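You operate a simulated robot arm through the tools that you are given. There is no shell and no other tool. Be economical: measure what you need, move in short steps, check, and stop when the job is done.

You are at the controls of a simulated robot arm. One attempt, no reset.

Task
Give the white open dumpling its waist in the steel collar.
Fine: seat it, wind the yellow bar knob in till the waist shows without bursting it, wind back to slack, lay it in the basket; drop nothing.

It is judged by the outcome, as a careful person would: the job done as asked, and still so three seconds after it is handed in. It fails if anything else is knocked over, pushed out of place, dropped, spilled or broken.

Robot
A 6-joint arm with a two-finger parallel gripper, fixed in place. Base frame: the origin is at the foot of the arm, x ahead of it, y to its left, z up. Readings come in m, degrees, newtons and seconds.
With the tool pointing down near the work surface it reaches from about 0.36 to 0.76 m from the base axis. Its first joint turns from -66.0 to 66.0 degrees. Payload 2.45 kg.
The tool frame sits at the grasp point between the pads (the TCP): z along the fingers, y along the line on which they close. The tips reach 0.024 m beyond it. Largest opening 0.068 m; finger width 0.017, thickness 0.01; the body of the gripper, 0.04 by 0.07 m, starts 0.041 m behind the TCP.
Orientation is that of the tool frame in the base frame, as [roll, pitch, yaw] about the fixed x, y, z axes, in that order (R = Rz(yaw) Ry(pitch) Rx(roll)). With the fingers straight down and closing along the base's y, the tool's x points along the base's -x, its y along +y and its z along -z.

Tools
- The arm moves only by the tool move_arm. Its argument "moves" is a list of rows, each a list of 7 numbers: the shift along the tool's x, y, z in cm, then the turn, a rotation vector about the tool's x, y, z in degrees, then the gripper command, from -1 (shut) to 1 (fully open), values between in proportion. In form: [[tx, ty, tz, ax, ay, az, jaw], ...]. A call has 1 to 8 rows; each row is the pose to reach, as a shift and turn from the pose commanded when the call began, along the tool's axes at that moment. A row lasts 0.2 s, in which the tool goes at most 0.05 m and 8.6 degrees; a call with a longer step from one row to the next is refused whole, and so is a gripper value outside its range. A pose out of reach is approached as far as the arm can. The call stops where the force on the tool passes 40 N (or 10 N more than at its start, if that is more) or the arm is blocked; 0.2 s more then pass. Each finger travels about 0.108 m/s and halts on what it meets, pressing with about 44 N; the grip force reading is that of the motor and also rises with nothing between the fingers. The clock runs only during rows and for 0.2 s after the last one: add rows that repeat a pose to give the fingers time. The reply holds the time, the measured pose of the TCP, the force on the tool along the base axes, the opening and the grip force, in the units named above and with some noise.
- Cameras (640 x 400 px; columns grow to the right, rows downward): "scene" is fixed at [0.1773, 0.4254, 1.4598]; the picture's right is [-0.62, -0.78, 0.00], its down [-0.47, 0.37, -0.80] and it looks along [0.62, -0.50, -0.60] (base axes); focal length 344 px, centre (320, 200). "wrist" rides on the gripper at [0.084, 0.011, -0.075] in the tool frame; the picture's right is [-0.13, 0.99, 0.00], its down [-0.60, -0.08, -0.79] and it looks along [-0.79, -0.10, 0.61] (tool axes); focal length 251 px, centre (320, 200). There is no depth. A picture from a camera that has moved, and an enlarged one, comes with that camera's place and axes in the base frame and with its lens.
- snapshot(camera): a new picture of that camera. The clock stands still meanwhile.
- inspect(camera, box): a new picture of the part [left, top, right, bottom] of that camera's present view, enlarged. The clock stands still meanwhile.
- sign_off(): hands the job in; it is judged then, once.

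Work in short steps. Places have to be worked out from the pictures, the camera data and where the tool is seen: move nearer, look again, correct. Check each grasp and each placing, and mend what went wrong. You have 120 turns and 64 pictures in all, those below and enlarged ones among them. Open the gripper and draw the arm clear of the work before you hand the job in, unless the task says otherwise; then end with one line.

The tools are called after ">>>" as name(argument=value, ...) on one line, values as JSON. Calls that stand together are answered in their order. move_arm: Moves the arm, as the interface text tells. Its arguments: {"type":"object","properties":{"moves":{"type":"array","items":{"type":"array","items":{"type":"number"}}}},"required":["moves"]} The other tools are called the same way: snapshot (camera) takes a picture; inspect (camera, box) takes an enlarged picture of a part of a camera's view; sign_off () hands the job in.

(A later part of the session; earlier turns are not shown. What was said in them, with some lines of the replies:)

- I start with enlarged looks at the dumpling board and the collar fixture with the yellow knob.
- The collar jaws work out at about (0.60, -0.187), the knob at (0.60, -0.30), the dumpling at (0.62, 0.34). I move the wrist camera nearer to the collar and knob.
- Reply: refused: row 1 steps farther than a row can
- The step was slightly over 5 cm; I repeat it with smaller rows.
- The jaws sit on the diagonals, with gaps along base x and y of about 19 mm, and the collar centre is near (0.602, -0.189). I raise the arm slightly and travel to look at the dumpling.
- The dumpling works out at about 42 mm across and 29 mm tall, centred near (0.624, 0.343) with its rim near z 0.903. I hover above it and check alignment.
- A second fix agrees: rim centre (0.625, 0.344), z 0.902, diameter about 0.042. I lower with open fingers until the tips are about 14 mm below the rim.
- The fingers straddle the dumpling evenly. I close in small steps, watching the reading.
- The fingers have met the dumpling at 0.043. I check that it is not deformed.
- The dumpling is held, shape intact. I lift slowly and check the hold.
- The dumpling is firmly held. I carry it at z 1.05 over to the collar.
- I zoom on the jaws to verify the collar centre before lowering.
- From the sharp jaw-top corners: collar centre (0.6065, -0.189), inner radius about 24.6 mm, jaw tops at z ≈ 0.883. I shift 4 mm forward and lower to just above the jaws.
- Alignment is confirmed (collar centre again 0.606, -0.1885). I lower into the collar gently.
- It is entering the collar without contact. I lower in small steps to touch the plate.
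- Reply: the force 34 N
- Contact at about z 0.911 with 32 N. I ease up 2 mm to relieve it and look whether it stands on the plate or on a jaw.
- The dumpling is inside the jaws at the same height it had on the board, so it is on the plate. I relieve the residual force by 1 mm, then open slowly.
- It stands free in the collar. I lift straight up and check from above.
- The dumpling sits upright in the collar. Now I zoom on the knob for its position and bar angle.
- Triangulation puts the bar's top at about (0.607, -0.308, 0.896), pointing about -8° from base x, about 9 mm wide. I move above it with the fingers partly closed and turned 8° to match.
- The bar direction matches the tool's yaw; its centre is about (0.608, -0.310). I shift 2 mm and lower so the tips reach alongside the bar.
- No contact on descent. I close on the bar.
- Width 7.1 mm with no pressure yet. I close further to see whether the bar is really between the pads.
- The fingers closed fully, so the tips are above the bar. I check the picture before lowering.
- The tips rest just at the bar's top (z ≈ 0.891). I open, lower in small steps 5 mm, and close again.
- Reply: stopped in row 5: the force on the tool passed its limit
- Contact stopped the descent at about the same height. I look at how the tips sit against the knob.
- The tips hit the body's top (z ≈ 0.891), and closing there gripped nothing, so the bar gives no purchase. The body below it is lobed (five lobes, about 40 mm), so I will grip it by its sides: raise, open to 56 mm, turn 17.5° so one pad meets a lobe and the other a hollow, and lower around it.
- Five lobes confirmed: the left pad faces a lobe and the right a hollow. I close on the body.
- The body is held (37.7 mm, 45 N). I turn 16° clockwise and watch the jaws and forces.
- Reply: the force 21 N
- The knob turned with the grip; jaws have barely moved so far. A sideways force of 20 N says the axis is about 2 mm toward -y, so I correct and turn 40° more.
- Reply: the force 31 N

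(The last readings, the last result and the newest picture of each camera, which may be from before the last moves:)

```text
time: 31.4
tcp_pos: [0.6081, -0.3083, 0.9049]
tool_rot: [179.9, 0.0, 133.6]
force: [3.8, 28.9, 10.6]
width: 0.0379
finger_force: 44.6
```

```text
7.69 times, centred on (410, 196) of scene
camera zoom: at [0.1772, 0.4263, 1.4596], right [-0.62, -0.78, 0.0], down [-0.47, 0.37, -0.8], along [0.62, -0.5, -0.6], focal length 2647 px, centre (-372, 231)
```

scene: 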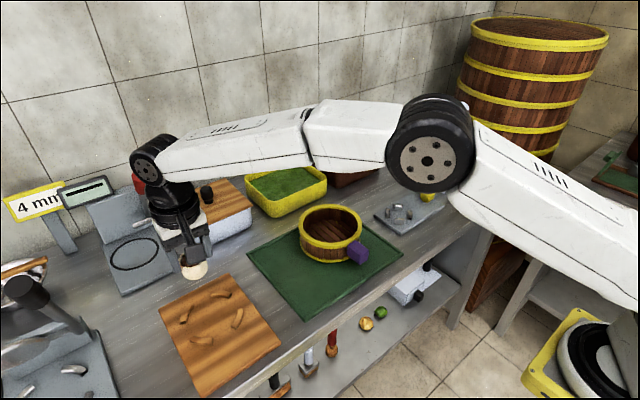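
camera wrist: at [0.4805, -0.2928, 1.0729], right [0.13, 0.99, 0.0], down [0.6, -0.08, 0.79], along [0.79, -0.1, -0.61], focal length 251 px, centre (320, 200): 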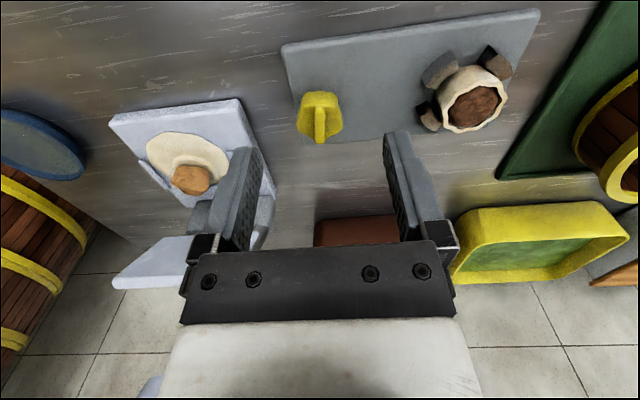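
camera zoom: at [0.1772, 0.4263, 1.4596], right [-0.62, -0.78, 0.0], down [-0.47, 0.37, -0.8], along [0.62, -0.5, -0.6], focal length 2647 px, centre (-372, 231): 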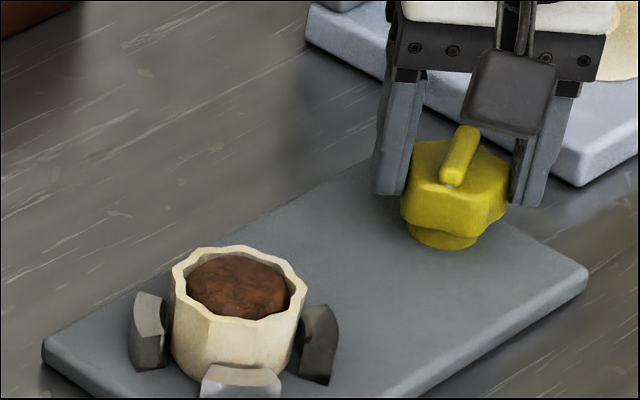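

The knob has turned 56°, yet the jaws look nearly unmoved. I zoom closely on the collar.

>>> inspect(camera="scene", box=[385, 198, 417, 222])

```text
16.00 times, centred on (401, 210) of scene
camera zoom: at [0.1772, 0.4263, 1.4596], right [-0.62, -0.78, 0.0], down [-0.47, 0.37, -0.8], along [0.62, -0.5, -0.6], focal length 5506 px, centre (-976, 40)
```

zoom: 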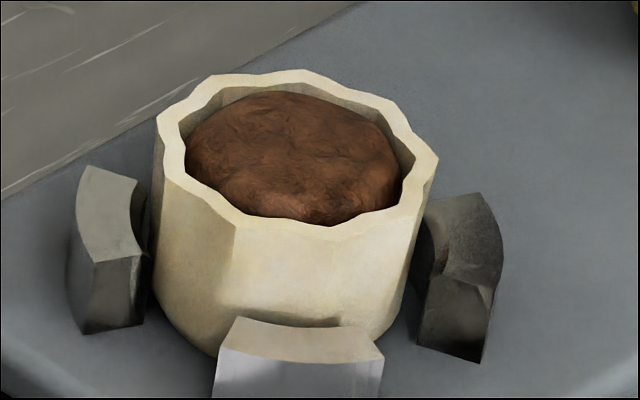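

Jaw spacing still looks like 60 mm, though a fine thread could hide under a millimetre. I recentre 1.2 mm and continue clockwise another 48°, comparing again.

>>> move_arm(moves=[[0.09, 0.08, 0, 0, 0, 4, 0.0], [0.09, 0.08, 0, 0, 0, 12, 0.0], [0.09, 0.08, 0, 0, 0, 20, 0.0], [0.09, 0.08, 0, 0, 0, 28, 0.0], [0.09, 0.08, 0, 0, 0, 36, 0.0], [0.09, 0.08, 0, 0, 0, 44, 0.0], [0.09, 0.08, 0, 0, 0, 48, 0.0], [0.09, 0.08, 0, 0, 0, 48, 0.0]])

>>> inspect(camera="scene", box=[385, 170, 441, 222])

```text
time: 33.1
tcp_pos: [0.6108, -0.3068, 0.9046]
tool_rot: [179.6, 0.1, 85.6]
force: [25.4, 19.4, -6.5]
width: 0.0378
finger_force: 45.1
```

```text
7.69 times, centred on (413, 196) of scene
camera zoom: at [0.1781, 0.4259, 1.4596], right [-0.62, -0.78, 0.0], down [-0.47, 0.37, -0.8], along [0.62, -0.5, -0.6], focal length 2647 px, centre (-395, 231)
```

zoom: 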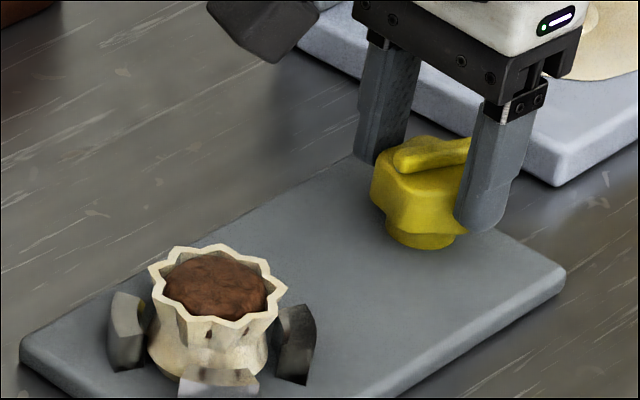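

The waist has appeared within these turns. I zoom in before doing anything else.

>>> inspect(camera="scene", box=[385, 198, 417, 222])

```text
16.00 times, centred on (401, 210) of scene
camera zoom: at [0.1781, 0.4259, 1.4596], right [-0.62, -0.78, 0.0], down [-0.47, 0.37, -0.8], along [0.62, -0.5, -0.6], focal length 5506 px, centre (-976, 40)
```

zoom: 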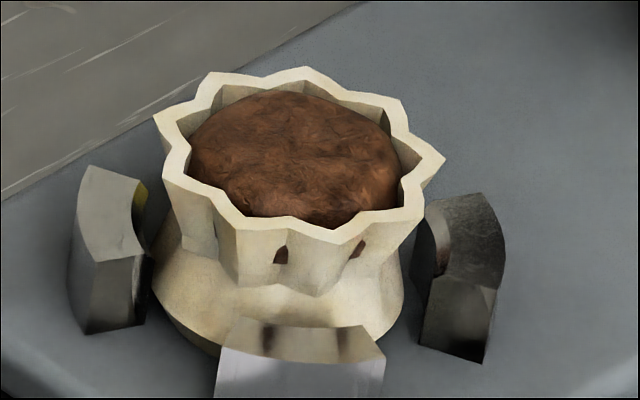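

The waist shows plainly, so I stop winding in and turn back counter-clockwise along the same path.

>>> move_arm(moves=[[0, 0, 0, 0, 0, -8, 0.0], [0, 0, 0, 0, 0, -16, 0.0], [0, 0, 0, 0, 0, -24, 0.0], [0, 0, 0, 0, 0, -32, 0.0], [0, 0, 0, 0, 0, -40, 0.0], [0, 0, 0, 0, 0, -48, 0.0], [0, 0, 0, 0, 0, -48, 0.0]])

>>> inspect(camera="scene", box=[385, 198, 417, 222])

```text
time: 34.8
tcp_pos: [0.6075, -0.3075, 0.9037]
tool_rot: [179.9, 0.2, 133.7]
force: [15.3, 17.2, 3.5]
width: 0.0376
finger_force: 44.8
```

```text
16.00 times, centred on (401, 210) of scene
camera zoom: at [0.1776, 0.4259, 1.4597], right [-0.62, -0.78, 0.0], down [-0.47, 0.37, -0.8], along [0.62, -0.5, -0.6], focal length 5506 px, centre (-976, 40)
```

zoom: 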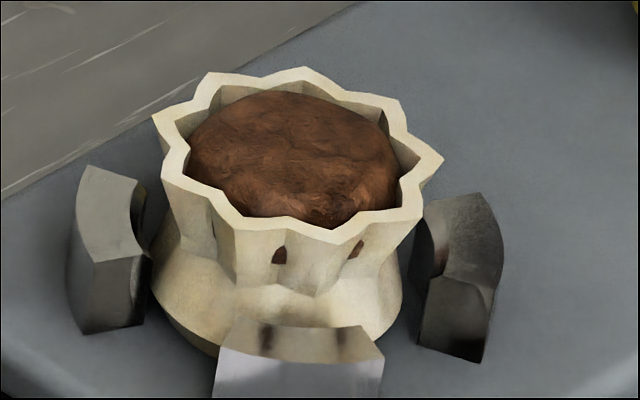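

The waist holds its shape. I continue back the remaining 56° to the starting angle.

>>> move_arm(moves=[[0, 0.12, 0, 0, 0, -8, 0.0], [0, 0.12, 0, 0, 0, -16, 0.0], [0, 0.12, 0, 0, 0, -24, 0.0], [0, 0.12, 0, 0, 0, -32, 0.0], [0, 0.12, 0, 0, 0, -40, 0.0], [0, 0.12, 0, 0, 0, -48, 0.0], [0, 0.12, 0, 0, 0, -56, 0.0], [0, 0.12, 0, 0, 0, -56, 0.0]])

```text
time: 36.5
tcp_pos: [0.6067, -0.3104, 0.9045]
tool_rot: [-179.6, 0.1, -170.5]
force: [-3.3, 0.4, 2.1]
width: 0.0377
finger_force: 45.3
```

Back at the starting yaw (-170.5°) with almost no force. I release the knob, rise straight up, and undo the tool's yaw.

>>> move_arm(moves=[[0, 0, 0, 0, 0, 0, 0.35], [0, 0, 0, 0, 0, 0, 0.65], [0, 0, 0, 0, 0, 0, 0.65], [0, 0, -2, 0, 0, 0, 0.65], [0, 0, -5, 0, 0, 0, 0.65], [2, 0.3, -8, 0, 0, 4, 0.65], [4, 0.6, -9.3, 0, 0, 9.4, 0.65], [4, 0.6, -9.3, 0, 0, 9.4, 0.65]])

>>> snapshot(camera="wrist")

```text
time: 38.4
tcp_pos: [0.5651, -0.3111, 0.9972]
tool_rot: [-179.8, 0.2, 179.9]
force: [0.2, 0.0, 0.4]
width: 0.0561
finger_force: 0.1
```

```text
16 pictures are left
camera wrist: at [0.4799, -0.2982, 1.073], right [0.13, 0.99, 0.0], down [0.6, -0.08, 0.8], along [0.79, -0.1, -0.61], focal length 251 px, centre (320, 200)
```

wrist: 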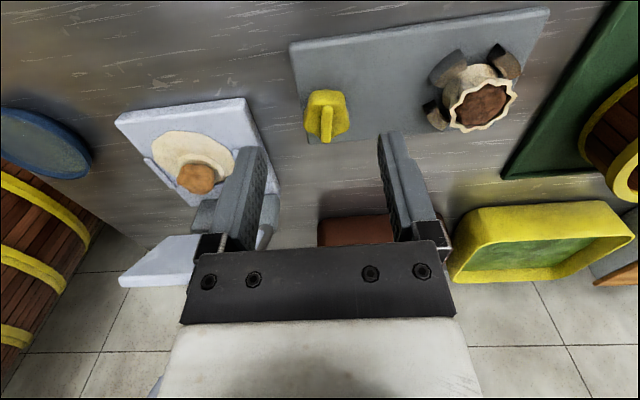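

The knob is back at its first angle. I move over the dumpling with open fingers and measure it again.

>>> move_arm(moves=[[-1, 3.5, 0, 0, 0, 0, 1], [-2, 7.5, 0, 0, 0, 0, 1], [-3.2, 11, 1, 0, 0, 0, 1], [-4, 12.1, 3, 0, 0, 0, 1], [-4, 12.1, 4.2, 0, 0, 0, 1], [-4, 12.1, 4.2, 0, 0, 0, 1]])

>>> inspect(camera="wrist", box=[220, 60, 420, 210])

```text
time: 39.8
tcp_pos: [0.6069, -0.1894, 0.9557]
tool_rot: [-179.9, 0.2, -180.0]
force: [0.1, -1.0, -0.1]
width: 0.0679
finger_force: 0.1
```

```text
2.67 times, centred on (320, 135) of wrist
camera zoom: at [0.5213, -0.1779, 1.0303], right [0.13, 0.99, 0.0], down [0.6, -0.08, 0.8], along [0.79, -0.1, -0.61], focal length 670 px, centre (320, 373)
```

zoom: 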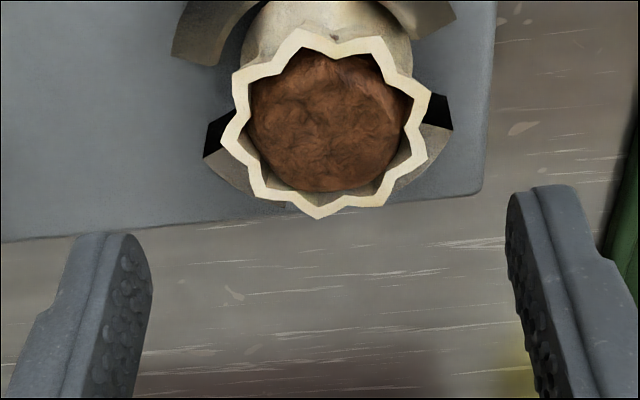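

Rim centre now (0.605, -0.187), 44 mm across. I lower with open fingers to the previous grasp height and close gently.

>>> move_arm(moves=[[0.15, 0.2, 1.5, 0, 0, 0, 1], [0.18, 0.24, 3.2, 0, 0, 0, 1], [0.18, 0.24, 4.4, 0, 0, 0, 1], [0.18, 0.24, 4.4, 0, 0, 0, 0.6], [0.18, 0.24, 4.4, 0, 0, 0, 0.4], [0.18, 0.24, 4.4, 0, 0, 0, 0.3], [0.18, 0.24, 4.4, 0, 0, 0, 0.25], [0.18, 0.24, 4.4, 0, 0, 0, 0.25]])

>>> inspect(camera="wrist", box=[220, 60, 420, 210])

```text
time: 41.5
tcp_pos: [0.6056, -0.1862, 0.911]
tool_rot: [-179.8, 0.2, -179.9]
force: [-1.3, -3.3, 0.5]
width: 0.0443
finger_force: 5.4
```

```text
2.67 times, centred on (320, 135) of wrist
camera zoom: at [0.5197, -0.1751, 0.9866], right [0.13, 0.99, 0.0], down [0.6, -0.08, 0.8], along [0.79, -0.1, -0.61], focal length 670 px, centre (320, 373)
```

zoom: 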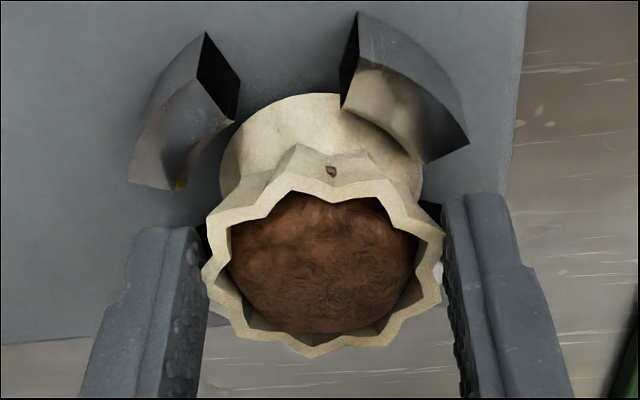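

The pads touch with 5 N. I firm up slightly and lift slowly.

>>> move_arm(moves=[[0, 0, 0, 0, 0, 0, 0.22], [0, 0, 0, 0, 0, 0, 0.21], [0, 0, -0.5, 0, 0, 0, 0.21], [0, 0, -1.2, 0, 0, 0, 0.21], [0, 0, -2.5, 0, 0, 0, 0.21], [0, 0, -4, 0, 0, 0, 0.21]])

>>> inspect(camera="scene", box=[300, 160, 460, 280])

```text
time: 43.0
tcp_pos: [0.6049, -0.1855, 0.9518]
tool_rot: [-179.8, 0.2, -179.9]
force: [-0.1, -0.5, -0.4]
width: 0.0426
finger_force: 44.1
```

```text
3.33 times, centred on (380, 220) of scene
camera zoom: at [0.1773, 0.4254, 1.4598], right [-0.62, -0.78, 0.0], down [-0.47, 0.37, -0.8], along [0.62, -0.5, -0.6], focal length 1147 px, centre (120, 133)
```

zoom: 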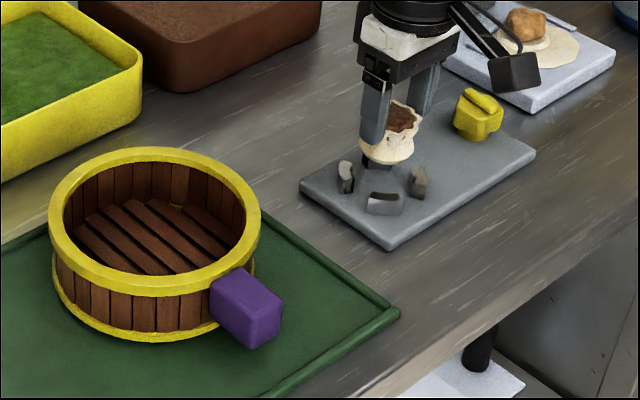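

The dumpling is held and waisted, and the jaws stand clear. The basket centre works out near (0.641, 0.018), rim z ≈ 0.918. I rise and carry it there.

>>> move_arm(moves=[[0, 0, -3, 0, 0, 0, 0.21], [-0.5, 3, -6, 0, 0, 0, 0.21], [-1.2, 7, -7, 0, 0, 0, 0.21], [-1.8, 11, -7, 0, 0, 0, 0.21], [-2.5, 15, -7, 0, 0, 0, 0.21], [-3.1, 18.5, -7, 0, 0, 0, 0.21], [-3.6, 20.3, -7, 0, 0, 0, 0.21], [-3.6, 20.3, -7, 0, 0, 0, 0.21]])

>>> snapshot(camera="wrist")

>>> inspect(camera="scene", box=[280, 170, 400, 280])

```text
time: 44.8
tcp_pos: [0.64, 0.0175, 1.0214]
tool_rot: [-179.8, 0.2, -180.0]
force: [0.1, 0.0, -0.1]
width: 0.0428
finger_force: 43.7
```

```text
12 pictures are left
camera wrist: at [0.5545, 0.0286, 1.0964], right [0.13, 0.99, 0.0], down [0.6, -0.08, 0.8], along [0.79, -0.1, -0.61], focal length 251 px, centre (320, 200)
```

wrist: 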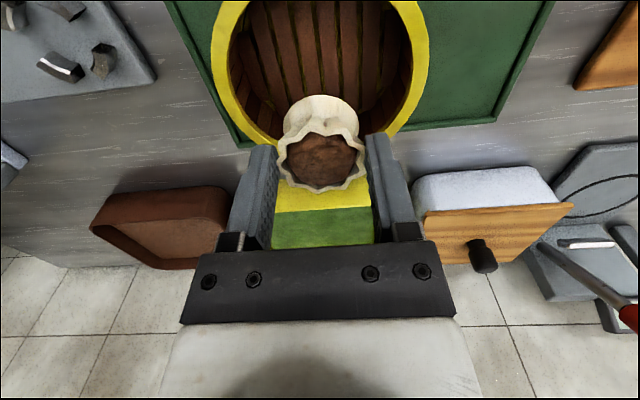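

```text
3.64 times, centred on (340, 225) of scene
camera zoom: at [0.1773, 0.4255, 1.4598], right [-0.62, -0.78, 0.0], down [-0.47, 0.37, -0.8], along [0.62, -0.5, -0.6], focal length 1251 px, centre (247, 109)
```

zoom: 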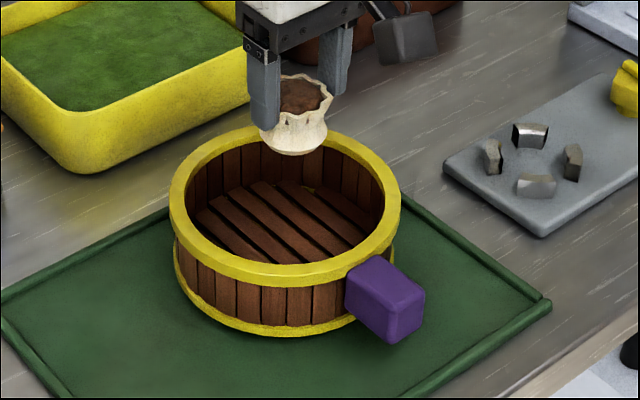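

The two views disagree by about 1 cm in the basket's x. I draw back 7 cm for a full view of the rim.

>>> move_arm(moves=[[3.5, 0, -1, 0, 0, 0, 0.21], [7, 0, -3, 0, 0, 0, 0.21], [7, 0, -3, 0, 0, 0, 0.21]])

>>> snapshot(camera="wrist")

```text
time: 45.5
tcp_pos: [0.5705, 0.0172, 1.0505]
tool_rot: [-179.8, 0.2, -179.8]
force: [0.1, 1.0, -1.2]
width: 0.0429
finger_force: 43.9
```

```text
10 pictures are left
camera wrist: at [0.4844, 0.0285, 1.1263], right [0.13, 0.99, 0.0], down [0.6, -0.08, 0.8], along [0.79, -0.1, -0.61], focal length 251 px, centre (320, 200)
```

wrist: 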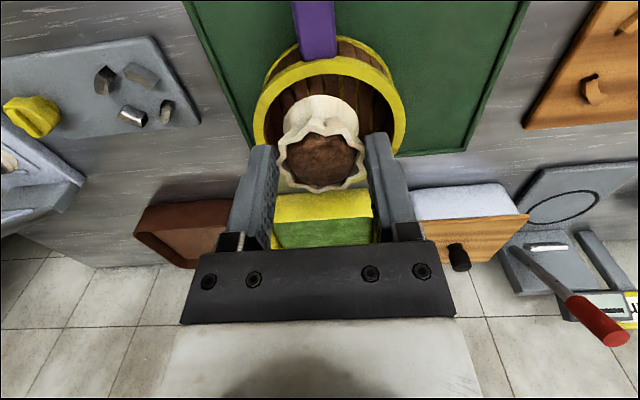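

Near rim and width give a basket centre of about (0.642, 0.019), inner radius near 58 mm. I go back over it and lower part-way in.

>>> move_arm(moves=[[-3.5, 0.1, 0, 0, 0, 0, 0.21], [-7.1, 0.15, 2, 0, 0, 0, 0.21], [-7.1, 0.15, 6, 0, 0, 0, 0.21], [-7.1, 0.15, 9, 0, 0, 0, 0.21], [-7.1, 0.15, 11, 0, 0, 0, 0.21], [-7.1, 0.15, 11, 0, 0, 0, 0.21]])

>>> inspect(camera="scene", box=[290, 180, 380, 270])

```text
time: 47.0
tcp_pos: [0.6413, 0.0194, 0.9402]
tool_rot: [-179.7, 0.2, -180.0]
force: [-0.1, 0.2, -0.6]
width: 0.0428
finger_force: 44.0
```

```text
4.44 times, centred on (335, 225) of scene
camera zoom: at [0.1773, 0.4254, 1.4598], right [-0.62, -0.78, 0.0], down [-0.47, 0.37, -0.8], along [0.62, -0.5, -0.6], focal length 1529 px, centre (253, 89)
```

zoom: 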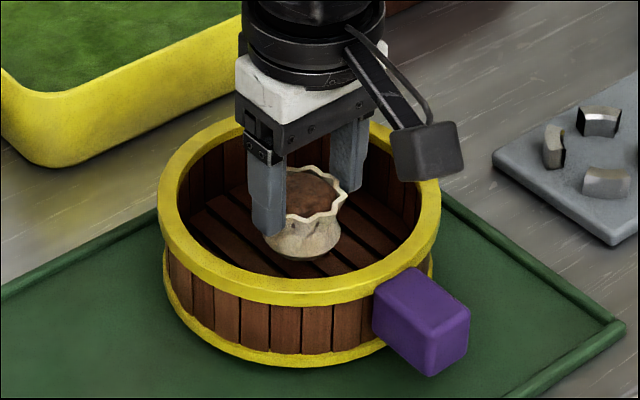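

It is well centred inside. I lower in small steps to touch the slatted floor.

>>> move_arm(moves=[[0, 0, 0.6, 0, 0, 0, 0.21], [0, 0, 1.1, 0, 0, 0, 0.21], [0, 0, 1.5, 0, 0, 0, 0.21], [0, 0, 1.5, 0, 0, 0, 0.21]])

```text
time: 48.0
tcp_pos: [0.6428, 0.0185, 0.9251]
tool_rot: [-179.8, 0.2, -180.0]
force: [-0.5, 0.1, -0.9]
width: 0.0427
finger_force: 43.8
```

>>> move_arm(moves=[[0, 0, 0.2, 0, 0, 0, 0.21], [0, 0, 0.4, 0, 0, 0, 0.21], [0, 0, 0.5, 0, 0, 0, 0.21]])

>>> inspect(camera="scene", box=[310, 190, 370, 250])

```text
time: 48.8
tcp_pos: [0.6421, 0.0185, 0.9209]
tool_rot: [-179.9, 0.3, -179.9]
force: [-1.9, -1.2, 3.7]
width: 0.0426
finger_force: 44.3
```

```text
6.67 times, centred on (340, 220) of scene
camera zoom: at [0.1772, 0.4254, 1.4599], right [-0.62, -0.78, 0.0], down [-0.47, 0.37, -0.8], along [0.62, -0.5, -0.6], focal length 2294 px, centre (187, 67)
```

zoom: 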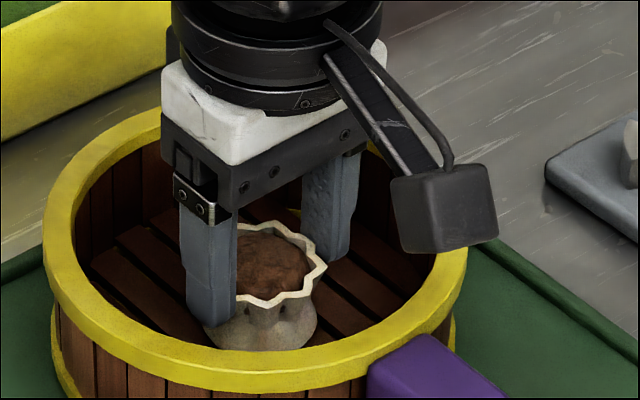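

A light upward force of about 4 N shows it has touched the floor. I open slowly and rise.

>>> move_arm(moves=[[0, 0, 0, 0, 0, 0, 0.27], [0, 0, 0, 0, 0, 0, 0.35], [0, 0, 0, 0, 0, 0, 0.55], [0, 0, 0, 0, 0, 0, 0.8], [0, 0, 0, 0, 0, 0, 0.8]])

>>> inspect(camera="wrist", box=[220, 60, 420, 210])

```text
time: 50.0
tcp_pos: [0.6428, 0.0195, 0.9206]
tool_rot: [-179.9, 0.2, -179.9]
force: [0.3, -0.1, 0.5]
width: 0.0614
finger_force: 0.1
```

```text
2.67 times, centred on (320, 135) of wrist
camera zoom: at [0.5562, 0.0296, 0.9962], right [0.13, 0.99, 0.0], down [0.6, -0.08, 0.8], along [0.79, -0.1, -0.61], focal length 670 px, centre (320, 373)
```

zoom: 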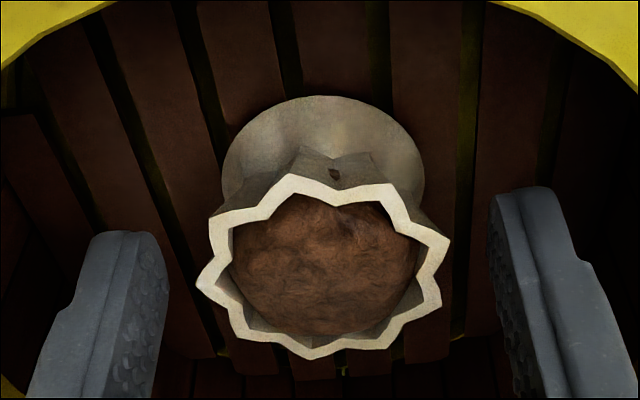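

It stands upright and free. I lift straight out and draw the arm clear.

>>> move_arm(moves=[[0, 0, -2, 0, 0, 0, 0.8], [0, 0, -5, 0, 0, 0, 0.8], [0, 0, -9, 0, 0, 0, 0.8], [0, 0, -13, 0, 0, 0, 0.8], [4, 0, -15, 0, 0, 0, 0.8], [8, -2, -17, 0, 0, 0, 0.8], [12, -4, -18, 0, 0, 0, 0.8], [15, -6, -18, 0, 0, 0, 0.8]])

>>> snapshot(camera="scene")

>>> inspect(camera="scene", box=[290, 170, 460, 280])

```text
time: 51.8
tcp_pos: [0.491, -0.0396, 1.0999]
tool_rot: [-179.8, 0.2, -179.9]
force: [0.4, 0.0, 0.3]
width: 0.0612
finger_force: 0.2
```

```text
6 pictures are left
```

scene: 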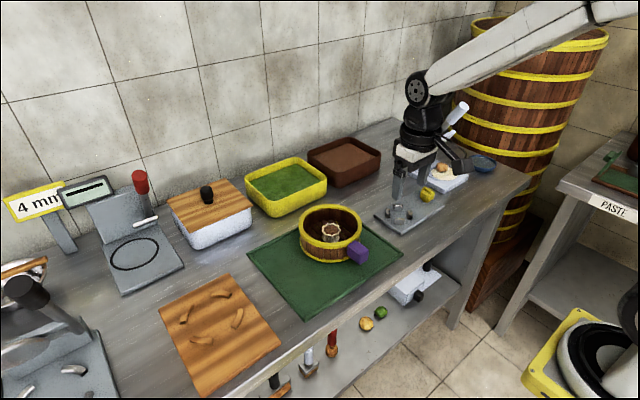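

```text
3.64 times, centred on (375, 225) of scene
camera zoom: at [0.1773, 0.4254, 1.4598], right [-0.62, -0.78, 0.0], down [-0.47, 0.37, -0.8], along [0.62, -0.5, -0.6], focal length 1251 px, centre (120, 109)
```

zoom: 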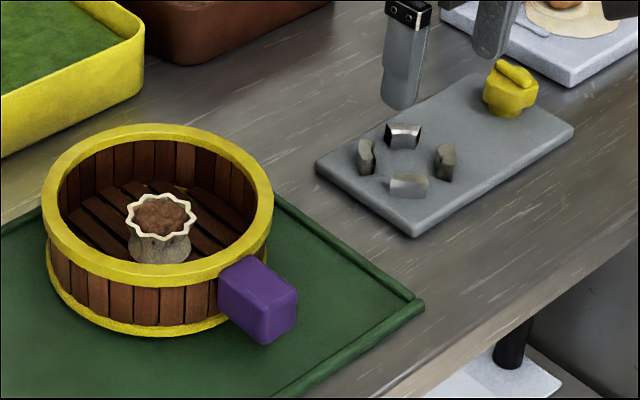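

The waisted dumpling stands upright in the basket, the knob is back at its starting angle, nothing else has moved, and the arm is clear and open. I hand in.

>>> sign_off()

```text
The job is handed in.
```

The white dumpling was waisted in the steel collar, the knob was wound back to its starting angle, and the dumpling now stands upright in the basket; nothing was dropped, but close-ups show small brown specks in the pleats, which could be filling showing through.
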